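You operate a simulated robot arm through the tools that you are given. There is no shell and no other tool.

You run a simulated robot arm. Do the job below in one go: nothing can be reset, and whatever is moved stays where it is left.

## Task
Fit the red cap on the red drum with the press.
Fine: slide the plate out again and leave the drum on it.

The check looks at the end state, three seconds after you hand in, the way a careful person would. Anything else that was tipped, shoved, dropped, spilled or broken makes it a failure. Lids that push on must go on centred and level and be pressed home; caps that screw on are set level and turned clockwise until they are tight.

## Robot
A 5-joint arm with a two-finger parallel gripper, fixed in place. Base frame: the origin is at the foot of the arm, x ahead of it, y to its left, z up; the work surface is at about z = 0. Readings come in mm, rad, newtons and seconds.
With the tool pointing down near the work surface it reaches from about 260 to 600 mm from the base axis. Its first joint turns from -1.152 to 1.152 rad. The tool tilts only in the upright plane through the base axis and itself; it spins freely about its own axis. Payload 1.57 kg.
The TCP is the grasp point between the finger pads, 30 mm short of the fingertips. In the tool frame z runs along the fingers and y along their closing line. The gripper opens to 80 mm. The fingers are 17 mm wide and 12 mm thick; the gripper's body (40 by 82 mm) begins 80 mm behind the TCP.
Orientation is that of the tool frame in the base frame, as a unit quaternion [w, x, y, z]. With the fingers straight down and closing along the base's y, the tool's x points along the base's -x, its y along +y and its z along -z.

## Interface
- The arm moves only by the tool drive_tool. Its argument "increments" is a list of rows, each an object (a shift or turn left out is 0, a gripper value left out holds the last) with "fingers": the opening, from 0 (shut) to 1 (fully open); "linear": the shift along the tool's x, y, z in units of 20 mm (1.0 is 20 mm), a list of three; "angular": the turn, a rotation vector about the tool's x, y, z in units of 5 degrees (1.0 is 5 degrees), a list of three. In form: [{"fingers": fingers, "linear": [dx, dy, dz], "angular": [rx, ry, rz]}, ...]. A call has 1 to 20 rows; each row shifts and turns the commanded pose from where the row before left it, along the tool's axes as they then stand. A call with a number of a shift or a turn outside -1 to 1 is refused whole. Each row takes 0.2 s and may step no farther than 50 mm and 0.15 rad from the row before; otherwise, or with a gripper value out of range, the whole call is refused. Where a pose cannot be reached the arm comes as near as it can. A force on the tool above 40 N (or 10 N above the force at the start of the call, whichever is more), or a blocked arm, ends the call early, and 0.2 s more pass. Each finger travels about 153 mm/s and halts on what it meets, pressing with about 26 N; the grip force reading is that of the motor and also rises with nothing between the fingers. The clock runs only during rows and for 0.2 s after the last one: add rows that do not move to give the fingers time. It gives the time, the measured TCP pose, the force on the tool (base axes), the opening and the grip force at its end, in the units of the frame above (readings bear some noise), with the torque about the TCP (base axes, N m) and any sound that the robot's microphone picked up, and new pictures: "views" is both (left out), scene, wrist or none.
- Cameras (640 x 400 px; columns grow to the right, rows downward): "scene" is fixed at [31.1, 376.4, 554.6]; the picture's right is [-0.82, -0.57, 0.00], its down [-0.23, 0.34, -0.91] and it looks along [0.52, -0.75, -0.41] (base axes); focal length 341 px, centre (320, 200). "wrist" rides on the gripper at [72, -7, -122] in the tool frame; the picture's right is [0.09, 1.00, 0.00], its down [-0.84, 0.08, -0.54] and it looks along [-0.54, 0.05, 0.84] (tool axes); focal length 238 px, centre (320, 200). There is no depth. A picture from a camera that has moved, and an enlarged one, comes with that camera's place and axes in the base frame and with its lens. The place of the scene camera against the robot may be out by one fixed shift of up to 25 mm in any direction.
- inspect(camera, box): a new picture of the part [left, top, right, bottom] of that camera's present view, enlarged. No time passes.
- sign_off(): hands the job in; it is judged then, once.

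Places have to be worked out from the pictures, the camera data and where the tool is seen. Open the gripper and draw the arm clear of the work before you hand the job in, unless the task says otherwise.

The tools are called as name(argument=value, ...) on one line, values as JSON. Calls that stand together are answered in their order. drive_tool: Moves the arm, as the interface text tells. Its arguments: {"type":"object","properties":{"increments":{"type":"array","items":{"type":"object","properties":{"fingers":{"type":"number"},"linear":{"type":"array","items":{"type":"number"}},"angular":{"type":"array","items":{"type":"number"}}}}},"views":{"type":"string","enum":["both","scene","wrist","none"]}},"required":["increments"]} The other tools are called the same way: inspect (camera, box) takes an enlarged picture of a part of a camera's view; sign_off () hands the job in.

At the start:

```text
time: 0.0
tcp_pos: [308.4, 85.1, 419.7]
orientation: [0.0, 0.0, 1.0, 0.0]
wrist_force: [-0.2, 0.1, 0.0]
moment: [0.0, 0.01, 0.03]
gripper_width: 80.1
finger_force: 0.1
```

scene: 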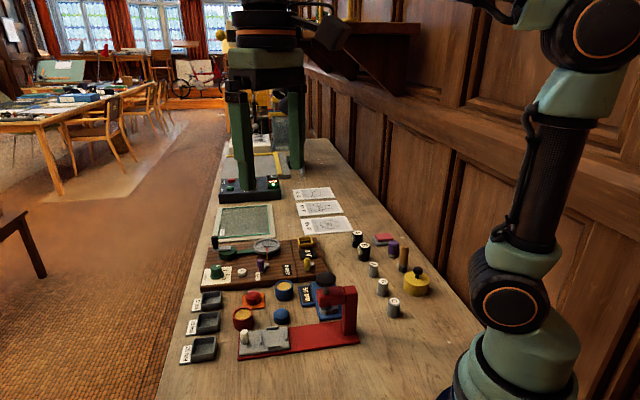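
wrist: 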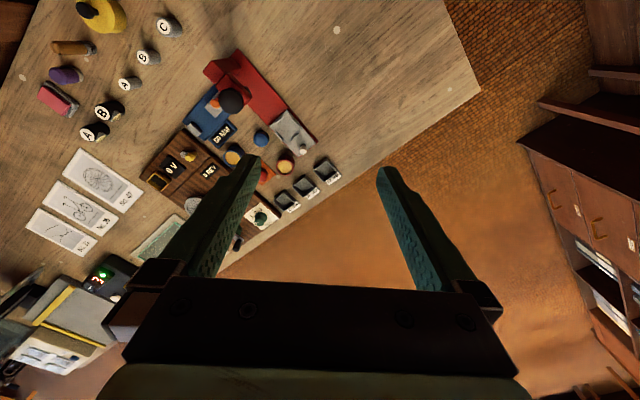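

I start by looking closely at the area with the press, the drums and the caps.

inspect(camera="scene", box=[170, 220, 450, 395])

inspect(camera="scene", box=[220, 265, 380, 365])

inspect(camera="wrist", box=[130, 40, 370, 240])

```text
2.29 times, centred on (310, 308) of scene
camera zoom: at [31.1, 376.4, 554.6], right [-0.82, -0.57, 0.0], down [-0.23, 0.34, -0.91], along [0.52, -0.75, -0.41], focal length 779 px, centre (343, -46)
```

zoom: 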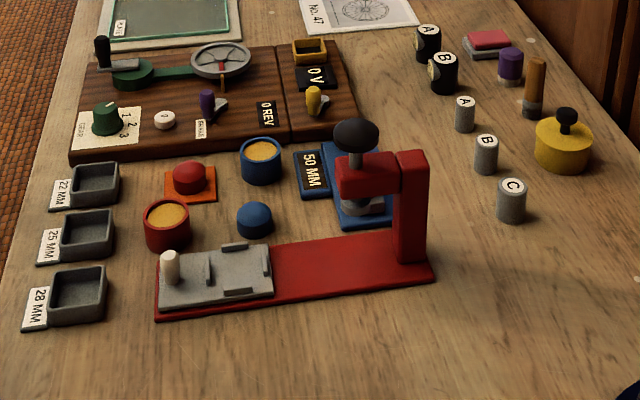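

```text
4.00 times, centred on (300, 315) of scene
camera zoom: at [31.1, 376.4, 554.6], right [-0.82, -0.57, 0.0], down [-0.23, 0.34, -0.91], along [0.52, -0.75, -0.41], focal length 1364 px, centre (400, -260)
```

zoom: 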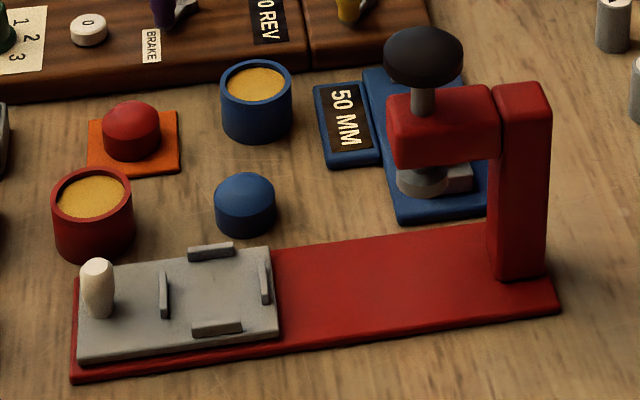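

```text
2.00 times, centred on (250, 140) of wrist
camera zoom: at [234.6, 79.3, 541.4], right [-0.09, 1.0, 0.0], down [0.84, 0.08, 0.54], along [0.54, 0.05, -0.84], focal length 477 px, centre (460, 320)
```

zoom: 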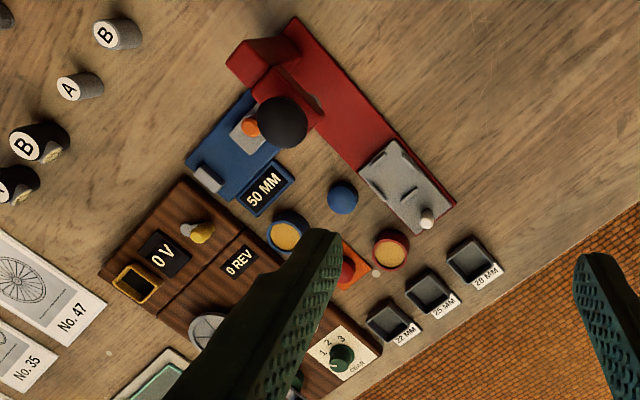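

The press has its plate out (white peg handle, four ribs around a pocket). The red drum seems to be near (466, 22) and the red cap sits on an orange pad behind it. I move lower and closer to get a better wrist view.

drive_tool(increments=[{"fingers": 1, "linear": [0.05, -0.45, 0.8]}, {"linear": [0.05, -0.45, 0.8]}, {"linear": [0.05, -0.45, 0.8]}, {"linear": [0.05, -0.45, 0.8]}, {"linear": [0.05, -0.45, 0.8]}, {"linear": [0.05, -0.45, 0.8]}, {"linear": [0.05, -0.45, 0.8]}, {"linear": [0.05, -0.45, 0.8]}, {}], views="both")

```text
time: 2.0
tcp_pos: [298.9, 12.0, 294.1]
orientation: [0.0, 0.0, 1.0, 0.001]
wrist_force: [0.4, 0.6, 0.3]
moment: [0.01, -0.01, -0.01]
gripper_width: 79.9
finger_force: 0.0
camera wrist: at [227.1, 6.1, 414.8], right [-0.09, 1.0, 0.0], down [0.84, 0.08, 0.54], along [0.54, 0.05, -0.84], focal length 238 px, centre (320, 200)
```

scene: 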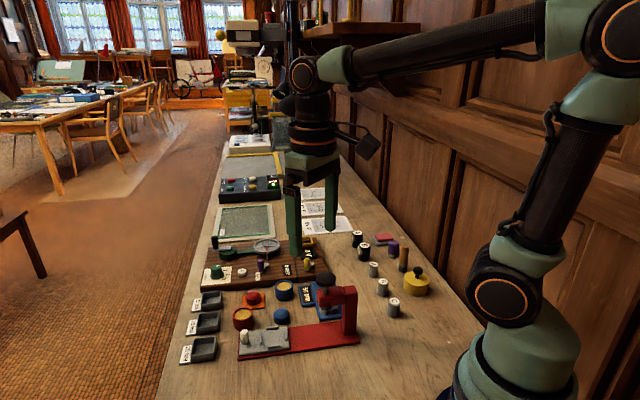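
wrist: 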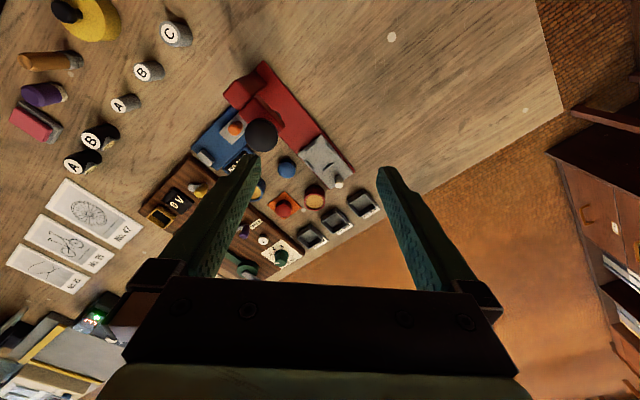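

The image top is toward the base, so the press column is nearer the base (about (282,-87)) and the plate lies toward (420,50). I move the camera closer above the drum and plate for accurate measurements.

drive_tool(increments=[{"linear": [-0.6, 0, 0.9]}, {"linear": [-0.6, 0, 0.9]}, {"linear": [-0.6, 0, 0.9]}, {"linear": [-0.6, 0, 0.9]}, {"linear": [-0.6, 0, 0.9]}, {"linear": [-0.6, 0, 0.9]}, {}], views="both")

```text
time: 3.6
tcp_pos: [372.1, 13.3, 185.2]
orientation: [0.0, 0.0, 1.0, 0.0]
wrist_force: [-0.6, -0.7, 0.0]
moment: [-0.01, 0.01, 0.0]
gripper_width: 79.9
finger_force: 0.1
camera wrist: at [299.8, 6.8, 306.7], right [-0.09, 1.0, 0.0], down [0.84, 0.08, 0.54], along [0.54, 0.05, -0.84], focal length 238 px, centre (320, 200)
```

scene: 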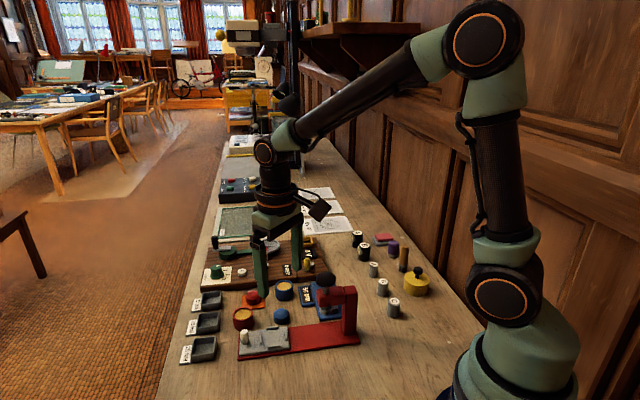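
wrist: 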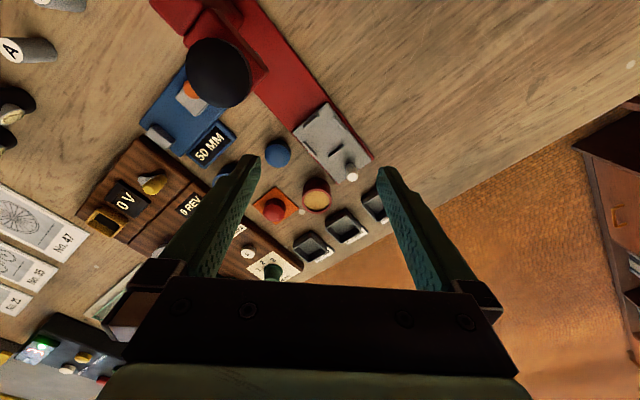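

inspect(camera="wrist", box=[230, 80, 390, 240])

inspect(camera="wrist", box=[130, 0, 330, 125])

```text
2.50 times, centred on (310, 160) of wrist
camera zoom: at [299.8, 6.8, 306.7], right [-0.09, 1.0, 0.0], down [0.84, 0.08, 0.54], along [0.54, 0.05, -0.84], focal length 596 px, centre (345, 300)
```

zoom: 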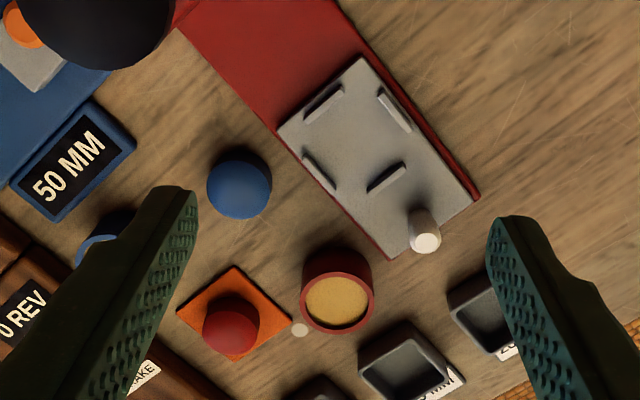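

```text
3.20 times, centred on (230, 62) of wrist
camera zoom: at [299.8, 6.8, 306.7], right [-0.09, 1.0, 0.0], down [0.84, 0.08, 0.54], along [0.54, 0.05, -0.84], focal length 763 px, centre (608, 640)
```

zoom: 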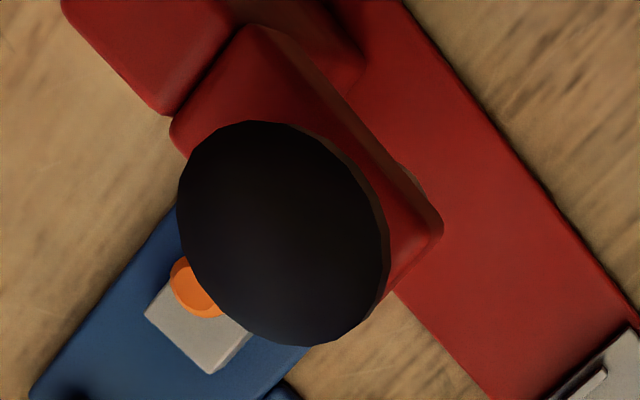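

I zoom the scene camera on the gripper to calibrate that camera's shift, and on the drum group again.

inspect(camera="scene", box=[220, 200, 340, 310])

inspect(camera="scene", box=[225, 270, 365, 360])

```text
3.64 times, centred on (280, 255) of scene
camera zoom: at [31.1, 376.4, 554.6], right [-0.82, -0.57, 0.0], down [-0.23, 0.34, -0.91], along [0.52, -0.75, -0.41], focal length 1240 px, centre (466, 0)
```

zoom: 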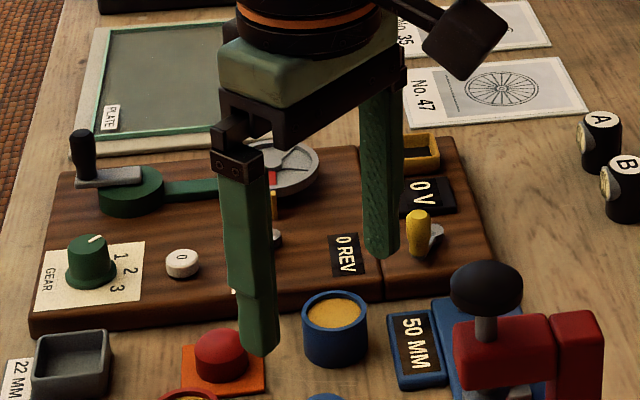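

```text
4.44 times, centred on (295, 315) of scene
camera zoom: at [31.1, 376.4, 554.6], right [-0.82, -0.57, 0.0], down [-0.23, 0.34, -0.91], along [0.52, -0.75, -0.41], focal length 1515 px, centre (431, -311)
```

zoom: 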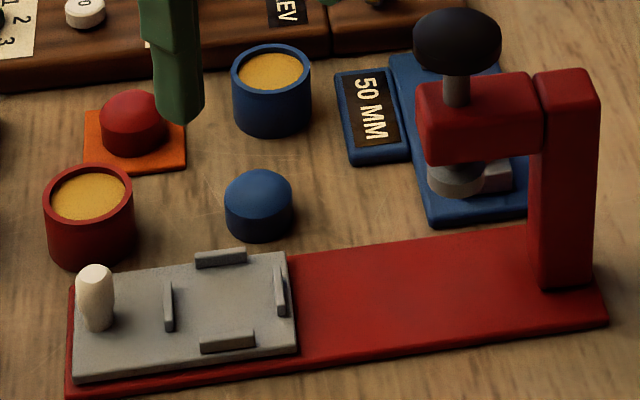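

Estimates so far: drum axis near (476,20), about 41 mm across. The pocket centre is near (394,20), and the plate axis runs at about 45°. The cap is near (508,-42), about 34 mm across. I move closer to refine the drum and cap sizes.

drive_tool(increments=[{"linear": [-0.75, -0.35, 0.8]}, {"linear": [-0.75, -0.35, 0.8]}, {"linear": [-0.75, -0.35, 0.8]}, {"linear": [-0.75, -0.35, 0.8]}, {}], views="both")

```text
time: 4.8
tcp_pos: [431.2, -15.9, 120.7]
orientation: [0.0, 0.0, 1.0, 0.0]
wrist_force: [0.1, 0.8, 0.3]
moment: [0.03, 0.0, 0.01]
gripper_width: 79.9
finger_force: 0.1
camera wrist: at [358.1, -22.5, 241.2], right [-0.09, 1.0, 0.0], down [0.84, 0.08, 0.54], along [0.54, 0.05, -0.84], focal length 238 px, centre (320, 200)
```

scene: 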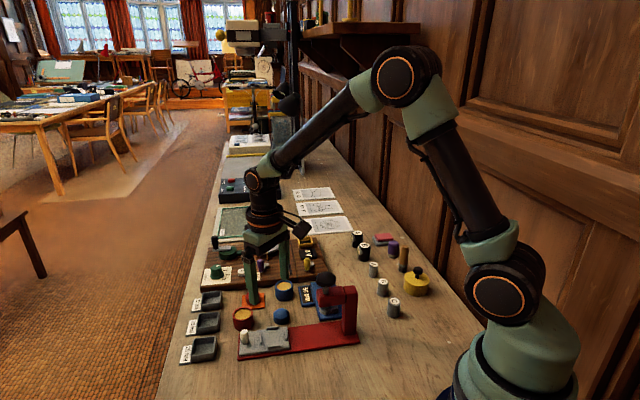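
wrist: 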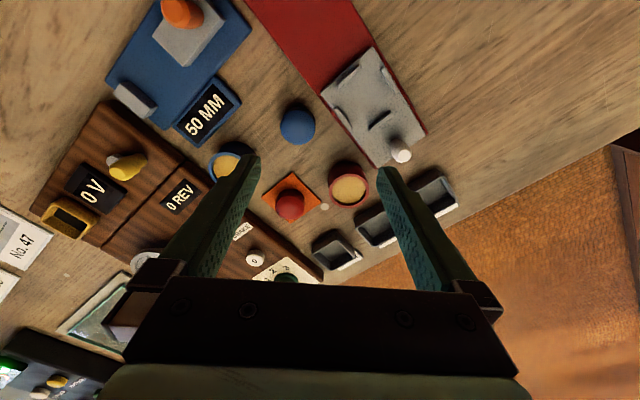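

inspect(camera="wrist", box=[240, 140, 400, 240])

inspect(camera="wrist", box=[300, 30, 460, 130])

inspect(camera="scene", box=[225, 240, 345, 315])

```text
4.00 times, centred on (320, 190) of wrist
camera zoom: at [358.1, -22.5, 241.2], right [-0.09, 1.0, 0.0], down [0.84, 0.08, 0.54], along [0.54, 0.05, -0.84], focal length 953 px, centre (320, 240)
```

zoom: 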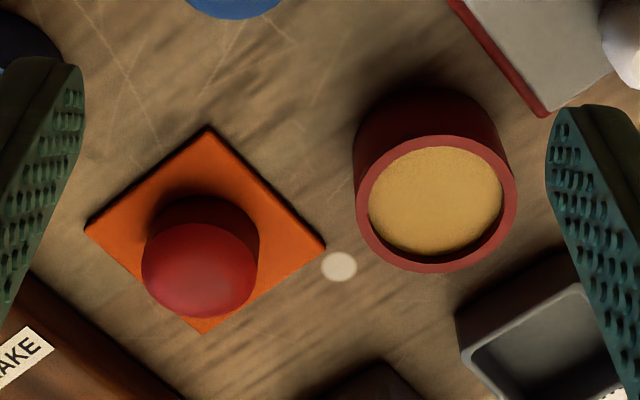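

```text
4.00 times, centred on (380, 80) of wrist
camera zoom: at [358.1, -22.5, 241.2], right [-0.09, 1.0, 0.0], down [0.84, 0.08, 0.54], along [0.54, 0.05, -0.84], focal length 953 px, centre (80, 680)
```

zoom: 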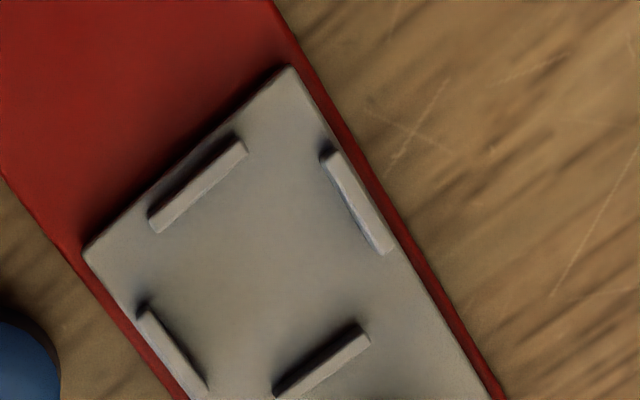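

```text
5.33 times, centred on (285, 278) of scene
camera zoom: at [31.1, 376.4, 554.6], right [-0.82, -0.57, 0.0], down [-0.23, 0.34, -0.91], along [0.52, -0.75, -0.41], focal length 1818 px, centre (507, -213)
```

zoom: 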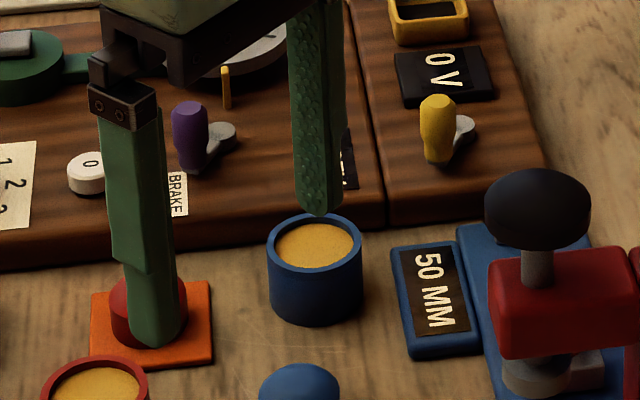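

Combining three views, I put the drum axis at about (480,19.5), 41 mm across and 29–30 mm tall. The pocket is at (394,21), and the cap pad at (512.5,-42). I hover over the drum with a 60 mm opening and check centring before going down.

drive_tool(increments=[{"fingers": 0.75, "linear": [-0.81, 0.59, 0.2]}, {"linear": [-0.81, 0.59, 0.2]}, {"linear": [-0.82, 0.59, 0.2]}, {}], views="both")

inspect(camera="wrist", box=[240, 90, 400, 240])

inspect(camera="scene", box=[180, 240, 300, 340])

```text
time: 5.8
tcp_pos: [480.6, 20.3, 108.4]
orientation: [0.0, 0.0, 1.0, 0.0]
wrist_force: [1.0, 0.0, -0.1]
moment: [0.01, 0.01, -0.01]
gripper_width: 60.1
finger_force: 0.0
camera wrist: at [407.4, 13.9, 229.5], right [-0.09, 1.0, 0.0], down [0.84, 0.08, 0.54], along [0.54, 0.05, -0.84], focal length 238 px, centre (320, 200)
```

scene: 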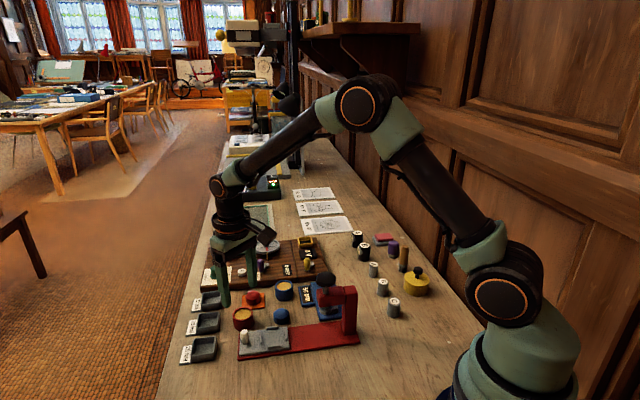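
wrist: 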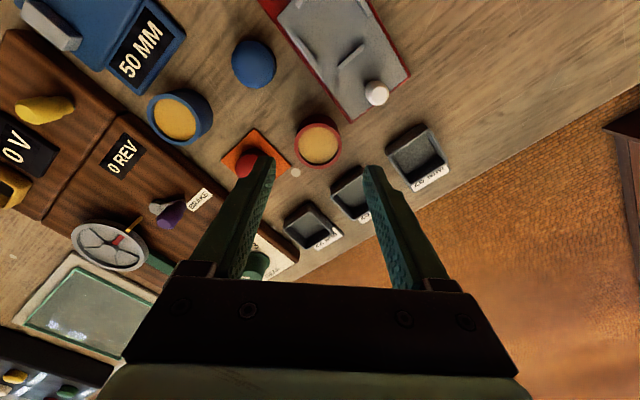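

```text
2.67 times, centred on (320, 165) of wrist
camera zoom: at [407.4, 13.9, 229.5], right [-0.09, 1.0, 0.0], down [0.84, 0.08, 0.54], along [0.54, 0.05, -0.84], focal length 636 px, centre (320, 293)
```

zoom: 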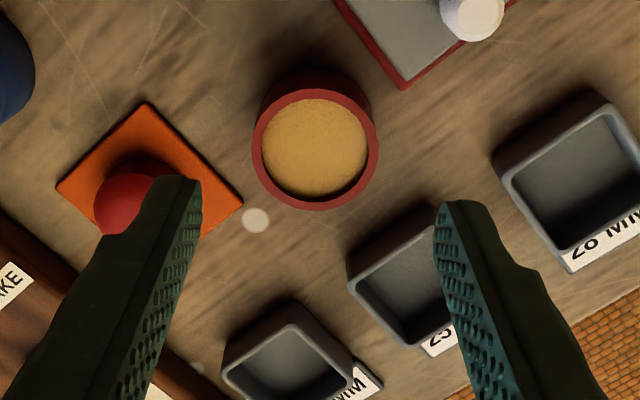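

```text
4.00 times, centred on (240, 290) of scene
camera zoom: at [31.1, 376.4, 554.6], right [-0.82, -0.57, 0.0], down [-0.23, 0.34, -0.91], along [0.52, -0.75, -0.41], focal length 1364 px, centre (640, -160)
```

zoom: 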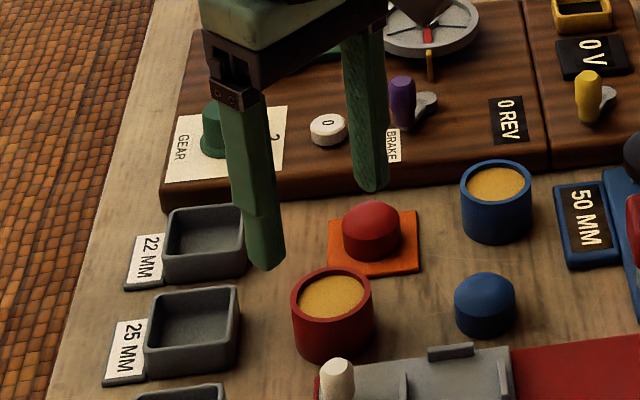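

This near-vertical view puts the drum axis at (480,18.9), within 1.5 mm of the TCP. I correct that and go down until the tips are about 10 mm above the table.

drive_tool(increments=[{"linear": [0.03, -0.07, 0.9]}, {"linear": [0, 0, 0.9]}, {"linear": [0, 0, 0.8]}, {"linear": [0, 0, 0.8]}, {}], views="both")

inspect(camera="scene", box=[180, 260, 300, 350])

inspect(camera="wrist", box=[220, 100, 420, 260])

```text
time: 7.0
tcp_pos: [479.9, 18.4, 40.2]
orientation: [0.0, 0.0, 1.0, -0.001]
wrist_force: [0.7, -0.2, -0.5]
moment: [0.0, 0.02, 0.01]
gripper_width: 60.0
finger_force: 0.1
camera wrist: at [406.6, 12.0, 161.1], right [-0.09, 1.0, 0.0], down [0.84, 0.08, 0.54], along [0.54, 0.05, -0.84], focal length 238 px, centre (320, 200)
```

scene: 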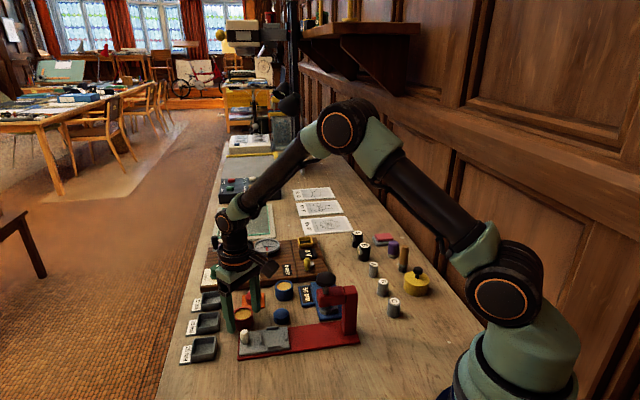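
wrist: 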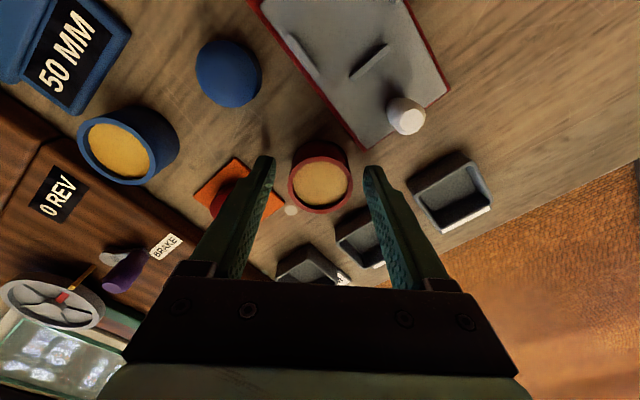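

```text
4.44 times, centred on (240, 305) of scene
camera zoom: at [31.1, 376.4, 554.6], right [-0.82, -0.57, 0.0], down [-0.23, 0.34, -0.91], along [0.52, -0.75, -0.41], focal length 1515 px, centre (676, -267)
```

zoom: 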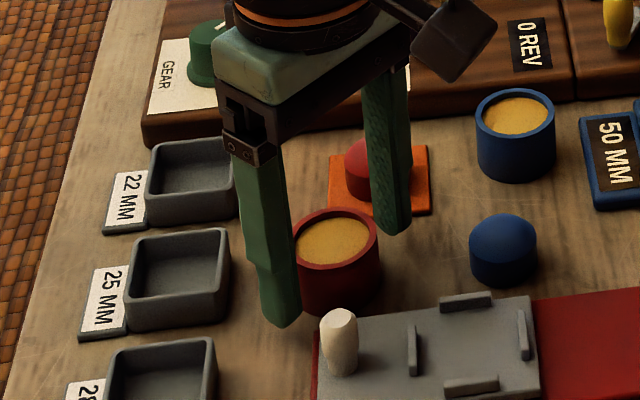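

```text
2.50 times, centred on (320, 180) of wrist
camera zoom: at [406.6, 12.0, 161.1], right [-0.09, 1.0, 0.0], down [0.84, 0.08, 0.54], along [0.54, 0.05, -0.84], focal length 596 px, centre (320, 250)
```

zoom: 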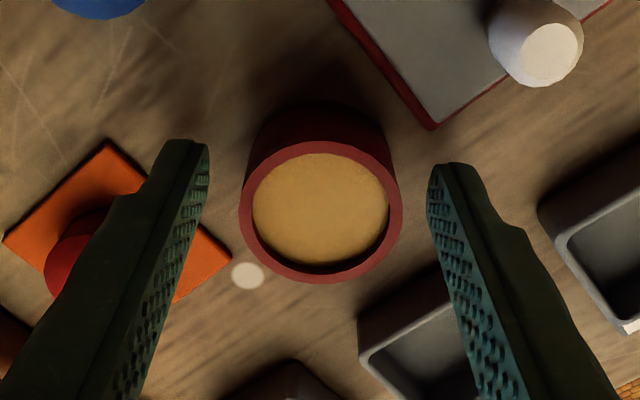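

The drum is centred between the pads and both fingers are clear of its neighbours. I close on it and read the grip.

drive_tool(increments=[{"fingers": 0.6}, {"fingers": 0.4}, {"fingers": 0.4}, {"fingers": 0.4}], views="wrist")

```text
time: 8.0
tcp_pos: [480.1, 19.2, 40.6]
orientation: [0.001, 0.0, 1.0, 0.001]
wrist_force: [0.8, 1.0, 0.6]
moment: [0.02, 0.01, -0.01]
gripper_width: 43.1
finger_force: 25.9
camera wrist: at [406.5, 12.0, 161.4], right [-0.09, 1.0, 0.0], down [0.84, 0.08, 0.54], along [0.54, 0.05, -0.84], focal length 238 px, centre (320, 200)
```

wrist: 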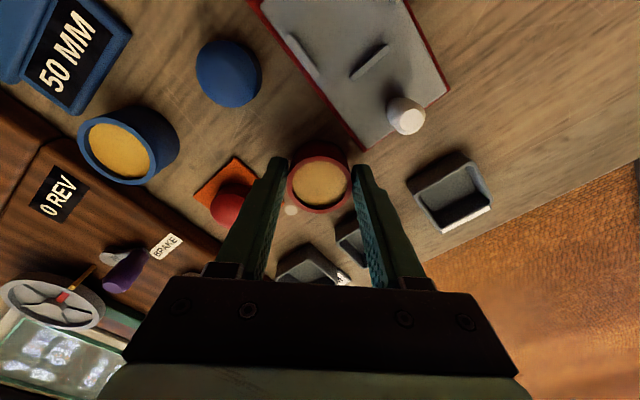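

The grip is firm (43 mm, 26 N). I lift it straight up 60 mm to clear the peg.

drive_tool(increments=[{"linear": [0, 0, -0.4]}, {"linear": [0, 0, -0.8]}, {"linear": [0, 0, -0.9]}, {"linear": [0, 0, -0.9]}, {}], views="both")

inspect(camera="scene", box=[180, 240, 300, 350])

```text
time: 9.2
tcp_pos: [479.3, 20.6, 100.3]
orientation: [0.001, 0.0, 1.0, 0.001]
wrist_force: [0.0, -0.8, 0.2]
moment: [-0.02, 0.04, -0.01]
gripper_width: 31.7
finger_force: 0.0
camera wrist: at [405.7, 15.0, 222.0], right [-0.09, 1.0, 0.0], down [0.84, 0.08, 0.54], along [0.54, 0.05, -0.84], focal length 238 px, centre (320, 200)
```

scene: 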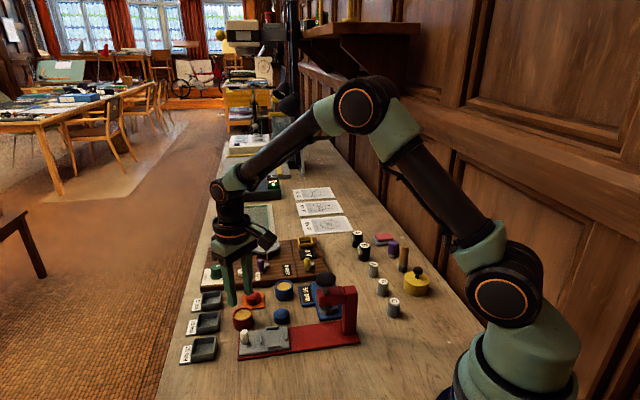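
wrist: 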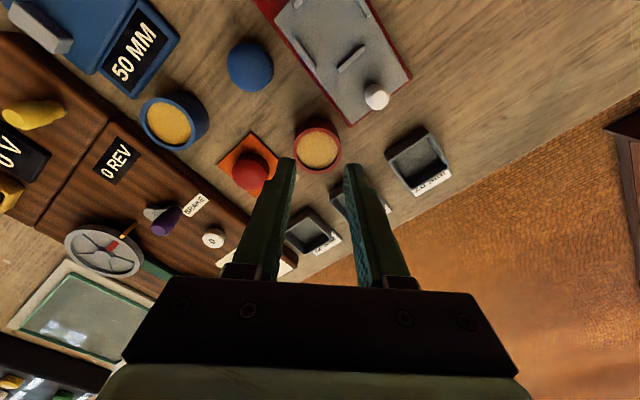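

```text
3.64 times, centred on (240, 295) of scene
camera zoom: at [31.1, 376.4, 554.6], right [-0.82, -0.57, 0.0], down [-0.23, 0.34, -0.91], along [0.52, -0.75, -0.41], focal length 1240 px, centre (611, -146)
```

zoom: 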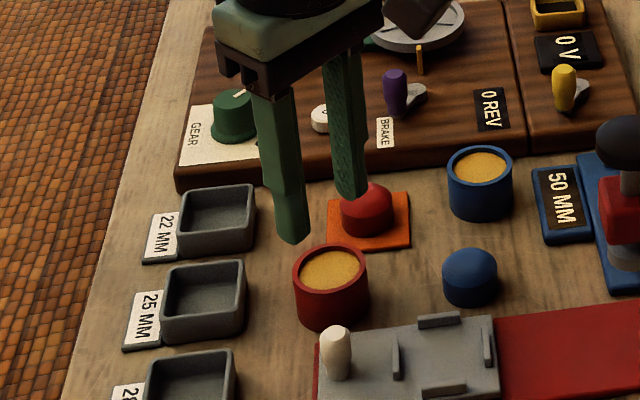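

The drum slipped out: the gripper closed to 32 mm and the drum is still standing on the table. I check that it hasn't moved or tipped before regripping.

inspect(camera="wrist", box=[240, 90, 400, 240])

inspect(camera="scene", box=[225, 290, 275, 340])

```text
2.67 times, centred on (320, 165) of wrist
camera zoom: at [405.7, 15.0, 222.0], right [-0.09, 1.0, 0.0], down [0.84, 0.08, 0.54], along [0.54, 0.05, -0.84], focal length 636 px, centre (320, 293)
```

zoom: 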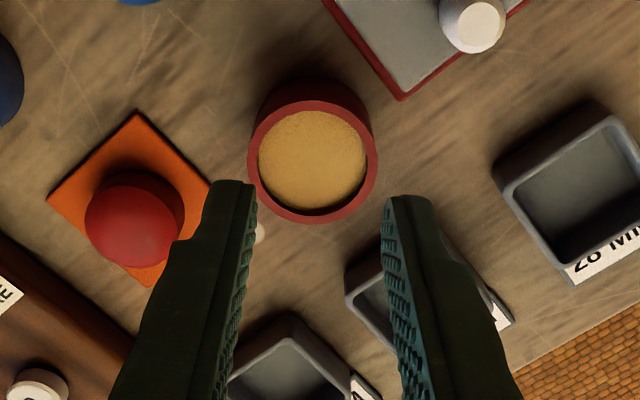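

```text
8.00 times, centred on (250, 315) of scene
camera zoom: at [31.1, 376.4, 554.6], right [-0.82, -0.57, 0.0], down [-0.23, 0.34, -0.91], along [0.52, -0.75, -0.41], focal length 2727 px, centre (880, -720)
```

zoom: 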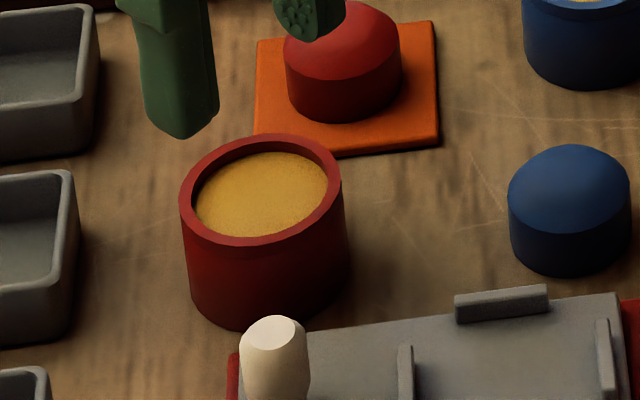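

The drum is upright and unmoved. I reopen, go down again slightly farther (tips at about 7 mm) and one millimetre farther out. I close with a full-shut command, then lift only a few mm to read the load.

drive_tool(increments=[{"fingers": 0.75}, {"linear": [-0.07, -0.06, 0.9]}, {"linear": [0, 0, 0.9]}, {"linear": [0, 0, 0.9]}, {"linear": [0, 0, 0.45]}, {}, {"fingers": 0.55}, {"fingers": 0.3}, {"fingers": 0.0}, {}, {}], views="none")

```text
time: 11.6
tcp_pos: [481.9, 18.9, 35.4]
orientation: [0.0, 0.0, 1.0, 0.0]
wrist_force: [-0.2, -0.5, 0.0]
moment: [-0.03, -0.04, -0.01]
gripper_width: 43.1
finger_force: 26.4
```

The gripper holds 43.1 mm at 26 N. I lift 4 mm slowly and check the load.

drive_tool(increments=[{"linear": [0, 0, -0.05]}, {"linear": [0, 0, -0.05]}, {"linear": [0, 0, -0.1]}, {}, {}], views="both")

inspect(camera="scene", box=[210, 260, 290, 340])

```text
time: 12.8
tcp_pos: [480.8, 19.5, 40.7]
orientation: [0.0, 0.0, 1.0, 0.001]
wrist_force: [0.7, 0.0, -1.7]
moment: [-0.01, -0.01, 0.01]
gripper_width: 43.0
finger_force: 25.9
camera wrist: at [408.0, 12.4, 162.4], right [-0.09, 1.0, 0.0], down [0.84, 0.08, 0.54], along [0.54, 0.05, -0.84], focal length 238 px, centre (320, 200)
```

scene: 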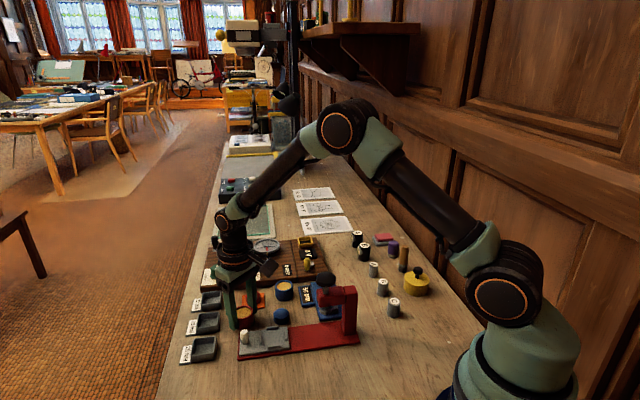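
wrist: 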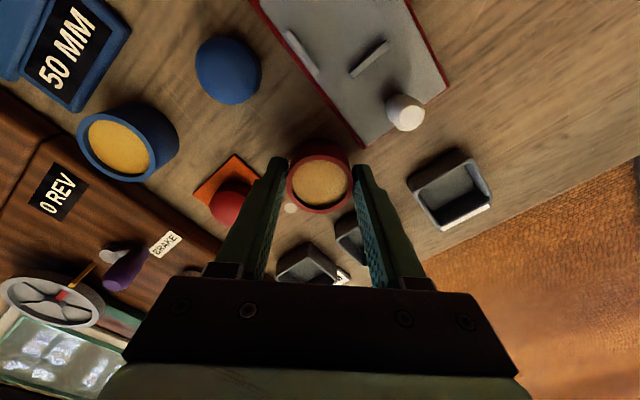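

```text
5.00 times, centred on (250, 300) of scene
camera zoom: at [31.1, 376.4, 554.6], right [-0.82, -0.57, 0.0], down [-0.23, 0.34, -0.91], along [0.52, -0.75, -0.41], focal length 1705 px, centre (670, -300)
```

zoom: 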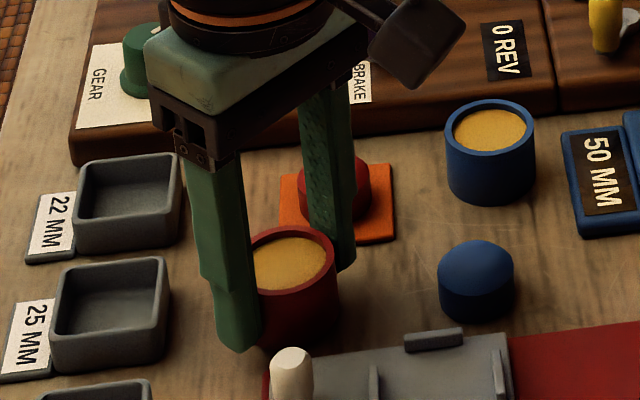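

The load reads about 1.7 N downward, so the drum seems to be in the grip. I check the wrist view closely for whether it has left the table.

inspect(camera="wrist", box=[240, 110, 400, 230])

inspect(camera="scene", box=[225, 290, 275, 340])

```text
3.33 times, centred on (320, 170) of wrist
camera zoom: at [408.0, 12.4, 162.4], right [-0.09, 1.0, 0.0], down [0.84, 0.08, 0.54], along [0.54, 0.05, -0.84], focal length 794 px, centre (320, 300)
```

zoom: 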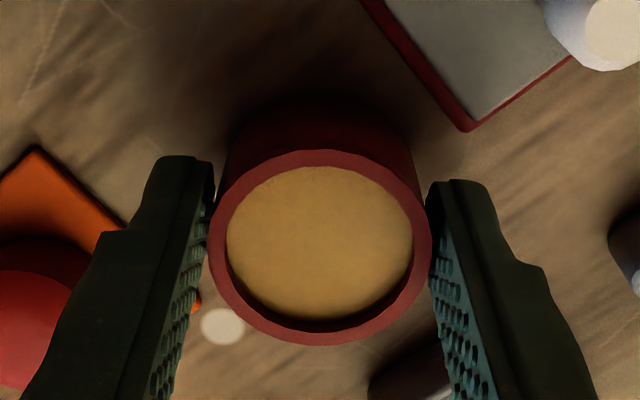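

```text
8.00 times, centred on (250, 315) of scene
camera zoom: at [31.1, 376.4, 554.6], right [-0.82, -0.57, 0.0], down [-0.23, 0.34, -0.91], along [0.52, -0.75, -0.41], focal length 2727 px, centre (880, -720)
```

zoom: 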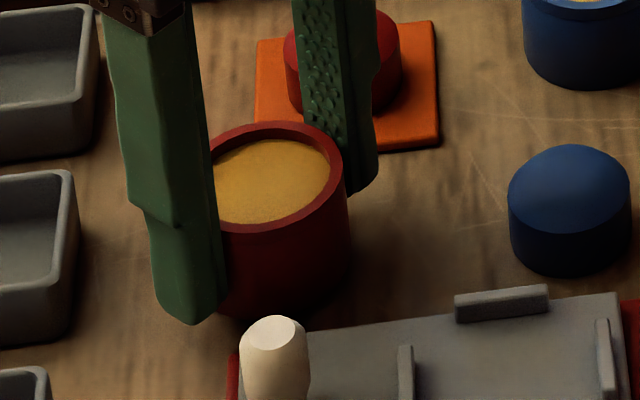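

The rim rose about 4.4 mm in the scene view, so the drum is held. I lift more slowly this time and watch that it stays.

drive_tool(increments=[{"linear": [0, 0, -0.15]}, {"linear": [0, 0, -0.25]}, {"linear": [0, 0, -0.3]}, {"linear": [0, 0, -0.3]}, {"linear": [0, 0, -0.3]}, {"linear": [0, 0, -0.2]}, {}, {}], views="both")

inspect(camera="scene", box=[210, 250, 290, 330])

```text
time: 14.6
tcp_pos: [481.2, 18.7, 71.1]
orientation: [0.0, 0.0, 1.0, 0.0]
wrist_force: [0.1, -0.7, -2.1]
moment: [0.04, 0.02, 0.03]
gripper_width: 43.2
finger_force: 26.3
camera wrist: at [408.1, 12.6, 192.4], right [-0.09, 1.0, 0.0], down [0.84, 0.08, 0.54], along [0.54, 0.05, -0.84], focal length 238 px, centre (320, 200)
```

scene: 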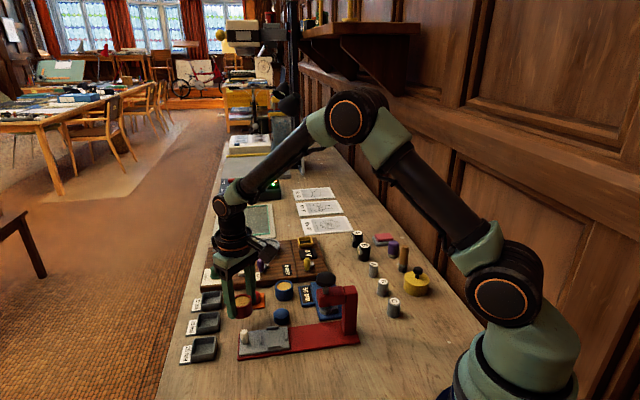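
wrist: 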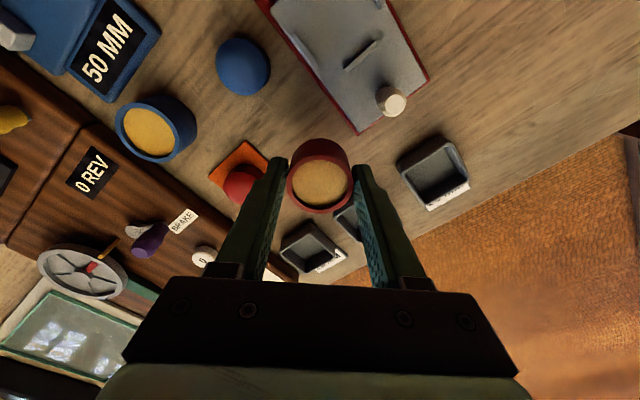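

```text
5.00 times, centred on (250, 290) of scene
camera zoom: at [31.1, 376.4, 554.6], right [-0.82, -0.57, 0.0], down [-0.23, 0.34, -0.91], along [0.52, -0.75, -0.41], focal length 1705 px, centre (670, -250)
```

zoom: 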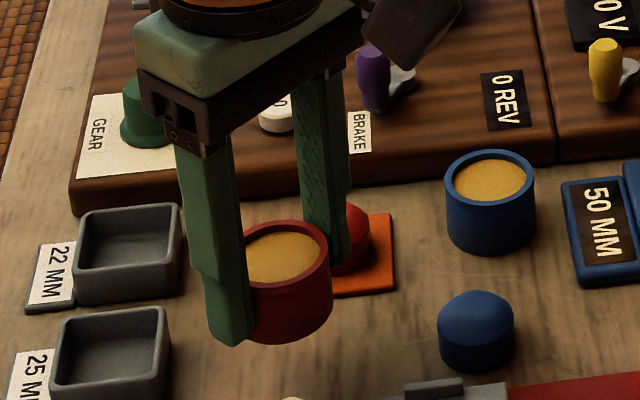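

The drum is held at 43 mm and 26 N. I lift another 26 mm to clear the peg, then carry it slowly to above the pocket at (394,21).

drive_tool(increments=[{"linear": [0, 0, -0.2]}, {"linear": [0, 0, -0.3]}, {"linear": [0, 0, -0.3]}, {"linear": [0, 0, -0.3]}, {"linear": [0, 0, -0.2]}, {}, {"linear": [0.2, 0.01, 0]}, {"linear": [0.4, 0.01, 0]}, {"linear": [0.5, 0.015, 0]}, {"linear": [0.5, 0.015, 0]}, {"linear": [0.5, 0.015, 0]}, {"linear": [0.5, 0.015, 0]}, {"linear": [0.5, 0.015, 0]}, {"linear": [0.5, 0.01, 0]}, {"linear": [0.45, 0.01, 0]}, {"linear": [0.3, 0, 0]}, {}, {}], views="both")

inspect(camera="wrist", box=[240, 80, 400, 230])

inspect(camera="scene", box=[225, 265, 365, 360])

```text
time: 18.4
tcp_pos: [393.9, 21.0, 97.0]
orientation: [0.0, 0.0, 1.0, 0.0]
wrist_force: [0.2, -0.1, -1.6]
moment: [0.01, 0.0, 0.02]
gripper_width: 43.2
finger_force: 25.9
camera wrist: at [320.5, 14.4, 219.6], right [-0.09, 1.0, 0.0], down [0.84, 0.08, 0.54], along [0.54, 0.05, -0.84], focal length 238 px, centre (320, 200)
```

scene: 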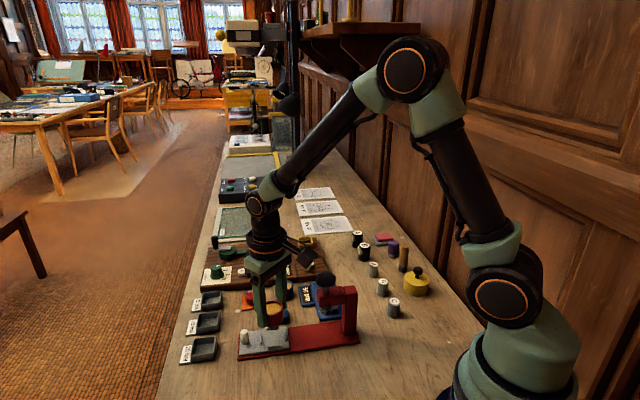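
wrist: 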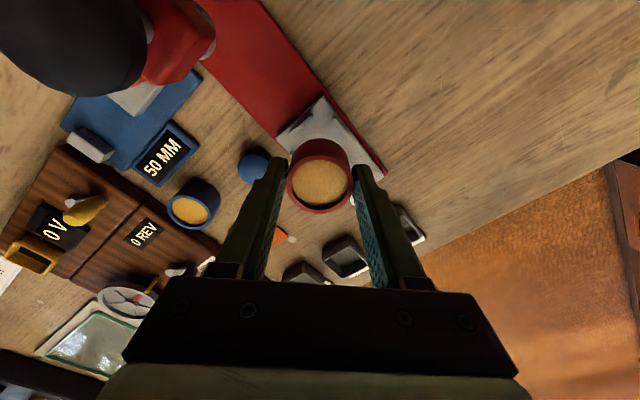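

```text
2.67 times, centred on (320, 155) of wrist
camera zoom: at [320.5, 14.4, 219.6], right [-0.09, 1.0, 0.0], down [0.84, 0.08, 0.54], along [0.54, 0.05, -0.84], focal length 636 px, centre (320, 320)
```

zoom: 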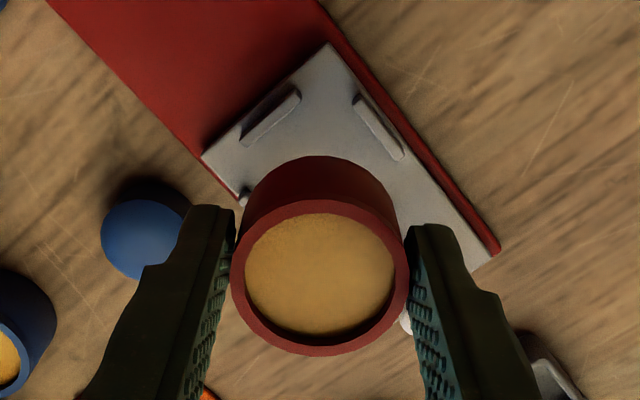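

```text
4.21 times, centred on (295, 312) of scene
camera zoom: at [31.1, 376.4, 554.6], right [-0.82, -0.57, 0.0], down [-0.23, 0.34, -0.91], along [0.52, -0.75, -0.41], focal length 1436 px, centre (425, -274)
```

zoom: 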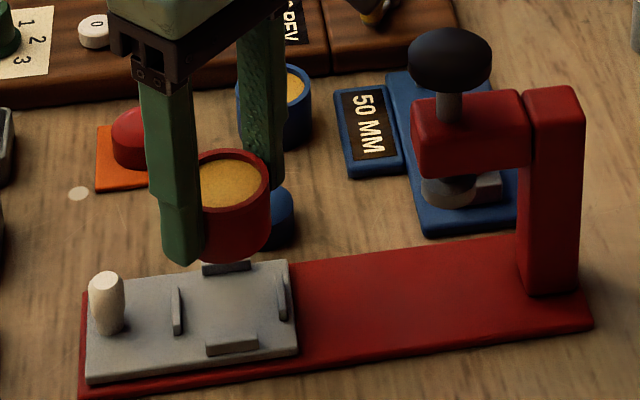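

The drum hangs level above the plate, and the ribs measure the same from a third viewpoint (pocket centre (394.0,21.2)). I lower it to about 5 mm above the ribs with a sub-millimetre correction and look again.

drive_tool(increments=[{"linear": [-0.04, 0.01, 0.2]}, {"linear": [0, 0, 0.35]}, {"linear": [0, 0, 0.4]}, {"linear": [0, 0, 0.4]}, {"linear": [0, 0, 0.35]}, {"linear": [0, 0, 0.2]}, {}, {}], views="both")

inspect(camera="wrist", box=[240, 80, 400, 230])

inspect(camera="scene", box=[235, 290, 315, 360])

```text
time: 20.2
tcp_pos: [395.2, 19.6, 59.0]
orientation: [0.001, 0.0, 1.0, 0.0]
wrist_force: [-0.3, 0.6, -1.6]
moment: [-0.01, -0.03, -0.01]
gripper_width: 43.2
finger_force: 25.5
camera wrist: at [322.0, 13.2, 180.3], right [-0.09, 1.0, 0.0], down [0.84, 0.08, 0.54], along [0.54, 0.05, -0.84], focal length 238 px, centre (320, 200)
```

scene: 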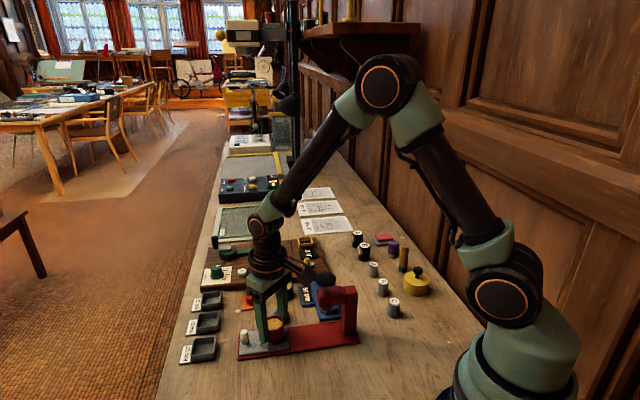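
wrist: 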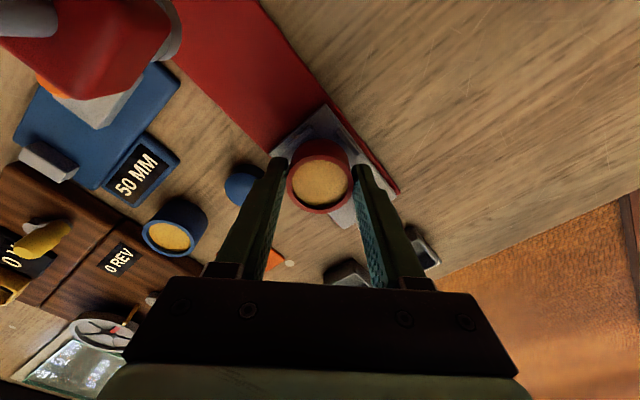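

```text
2.67 times, centred on (320, 155) of wrist
camera zoom: at [322.0, 13.2, 180.3], right [-0.09, 1.0, 0.0], down [0.84, 0.08, 0.54], along [0.54, 0.05, -0.84], focal length 636 px, centre (320, 320)
```

zoom: 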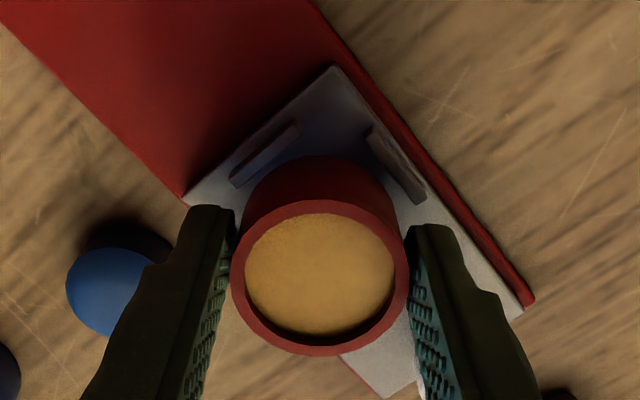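

```text
5.71 times, centred on (275, 325) of scene
camera zoom: at [31.1, 376.4, 554.6], right [-0.82, -0.57, 0.0], down [-0.23, 0.34, -0.91], along [0.52, -0.75, -0.41], focal length 1948 px, centre (577, -514)
```

zoom: 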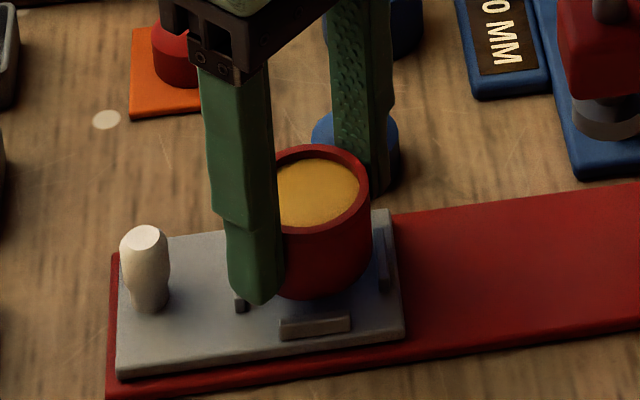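

The drum sits about 8 mm above the ribs. From the rib positions in this view the pocket centre lies about 1 mm to +y of the drum. I shift +1.1 mm in y and lower gently in small steps, watching the force.

drive_tool(increments=[{"linear": [0, 0.055, 0.1]}, {"linear": [0, 0, 0.1]}, {"linear": [0, 0, 0.1]}, {}, {}], views="wrist")

inspect(camera="wrist", box=[260, 90, 380, 200])

inspect(camera="scene", box=[245, 300, 295, 350])

```text
time: 21.4
tcp_pos: [395.6, 22.4, 53.8]
orientation: [-0.001, 0.0, 1.0, 0.0]
wrist_force: [-0.2, 0.1, -1.9]
moment: [0.01, 0.03, 0.0]
gripper_width: 43.1
finger_force: 26.0
camera wrist: at [322.6, 15.8, 174.8], right [-0.09, 1.0, 0.0], down [0.84, 0.08, 0.54], along [0.54, 0.05, -0.84], focal length 238 px, centre (320, 200)
```

wrist: 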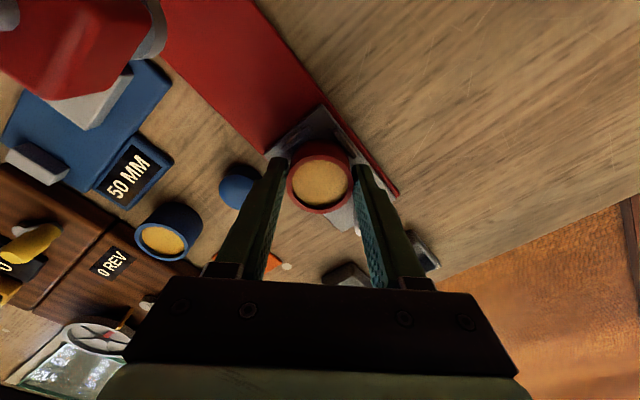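

```text
3.64 times, centred on (320, 145) of wrist
camera zoom: at [322.6, 15.8, 174.8], right [-0.09, 1.0, 0.0], down [0.84, 0.08, 0.54], along [0.54, 0.05, -0.84], focal length 867 px, centre (320, 400)
```

zoom: 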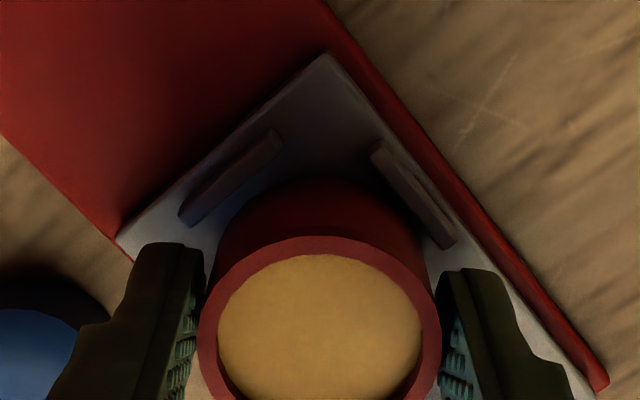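

```text
8.00 times, centred on (270, 325) of scene
camera zoom: at [31.1, 376.4, 554.6], right [-0.82, -0.57, 0.0], down [-0.23, 0.34, -0.91], along [0.52, -0.75, -0.41], focal length 2727 px, centre (720, -800)
```

zoom: 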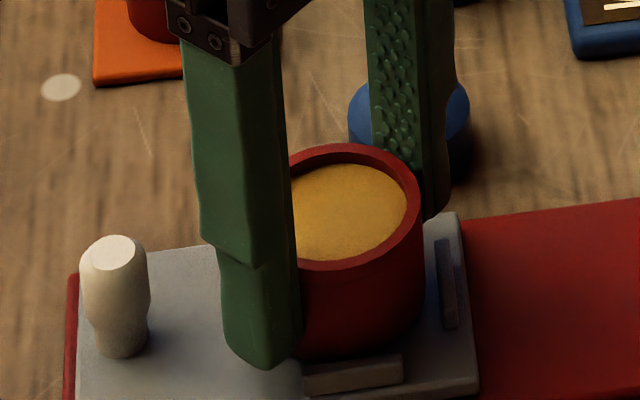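

The arm moved a little more than I commanded. The ribs now appear about 1 mm to −y of the drum's footprint, so I zoom in for a careful check before lowering.

inspect(camera="wrist", box=[275, 120, 365, 176])

inspect(camera="scene", box=[270, 320, 310, 350])

```text
7.11 times, centred on (320, 148) of wrist
camera zoom: at [322.6, 15.8, 174.8], right [-0.09, 1.0, 0.0], down [0.84, 0.08, 0.54], along [0.54, 0.05, -0.84], focal length 1695 px, centre (320, 570)
```

zoom: 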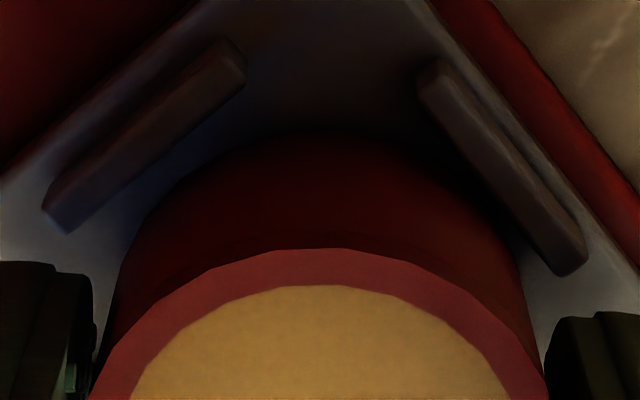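

```text
13.33 times, centred on (290, 335) of scene
camera zoom: at [31.1, 376.4, 554.6], right [-0.82, -0.57, 0.0], down [-0.23, 0.34, -0.91], along [0.52, -0.75, -0.41], focal length 4546 px, centre (720, -1600)
```

zoom: 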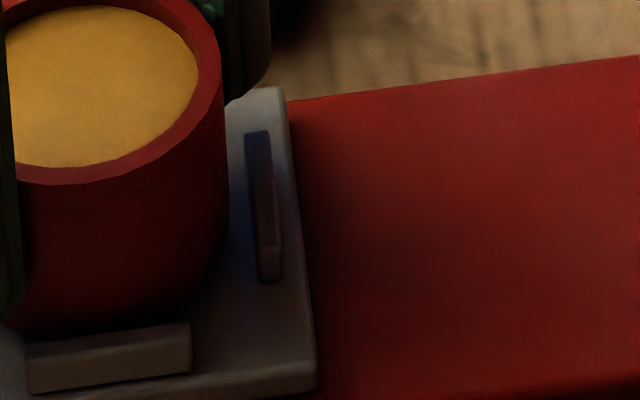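

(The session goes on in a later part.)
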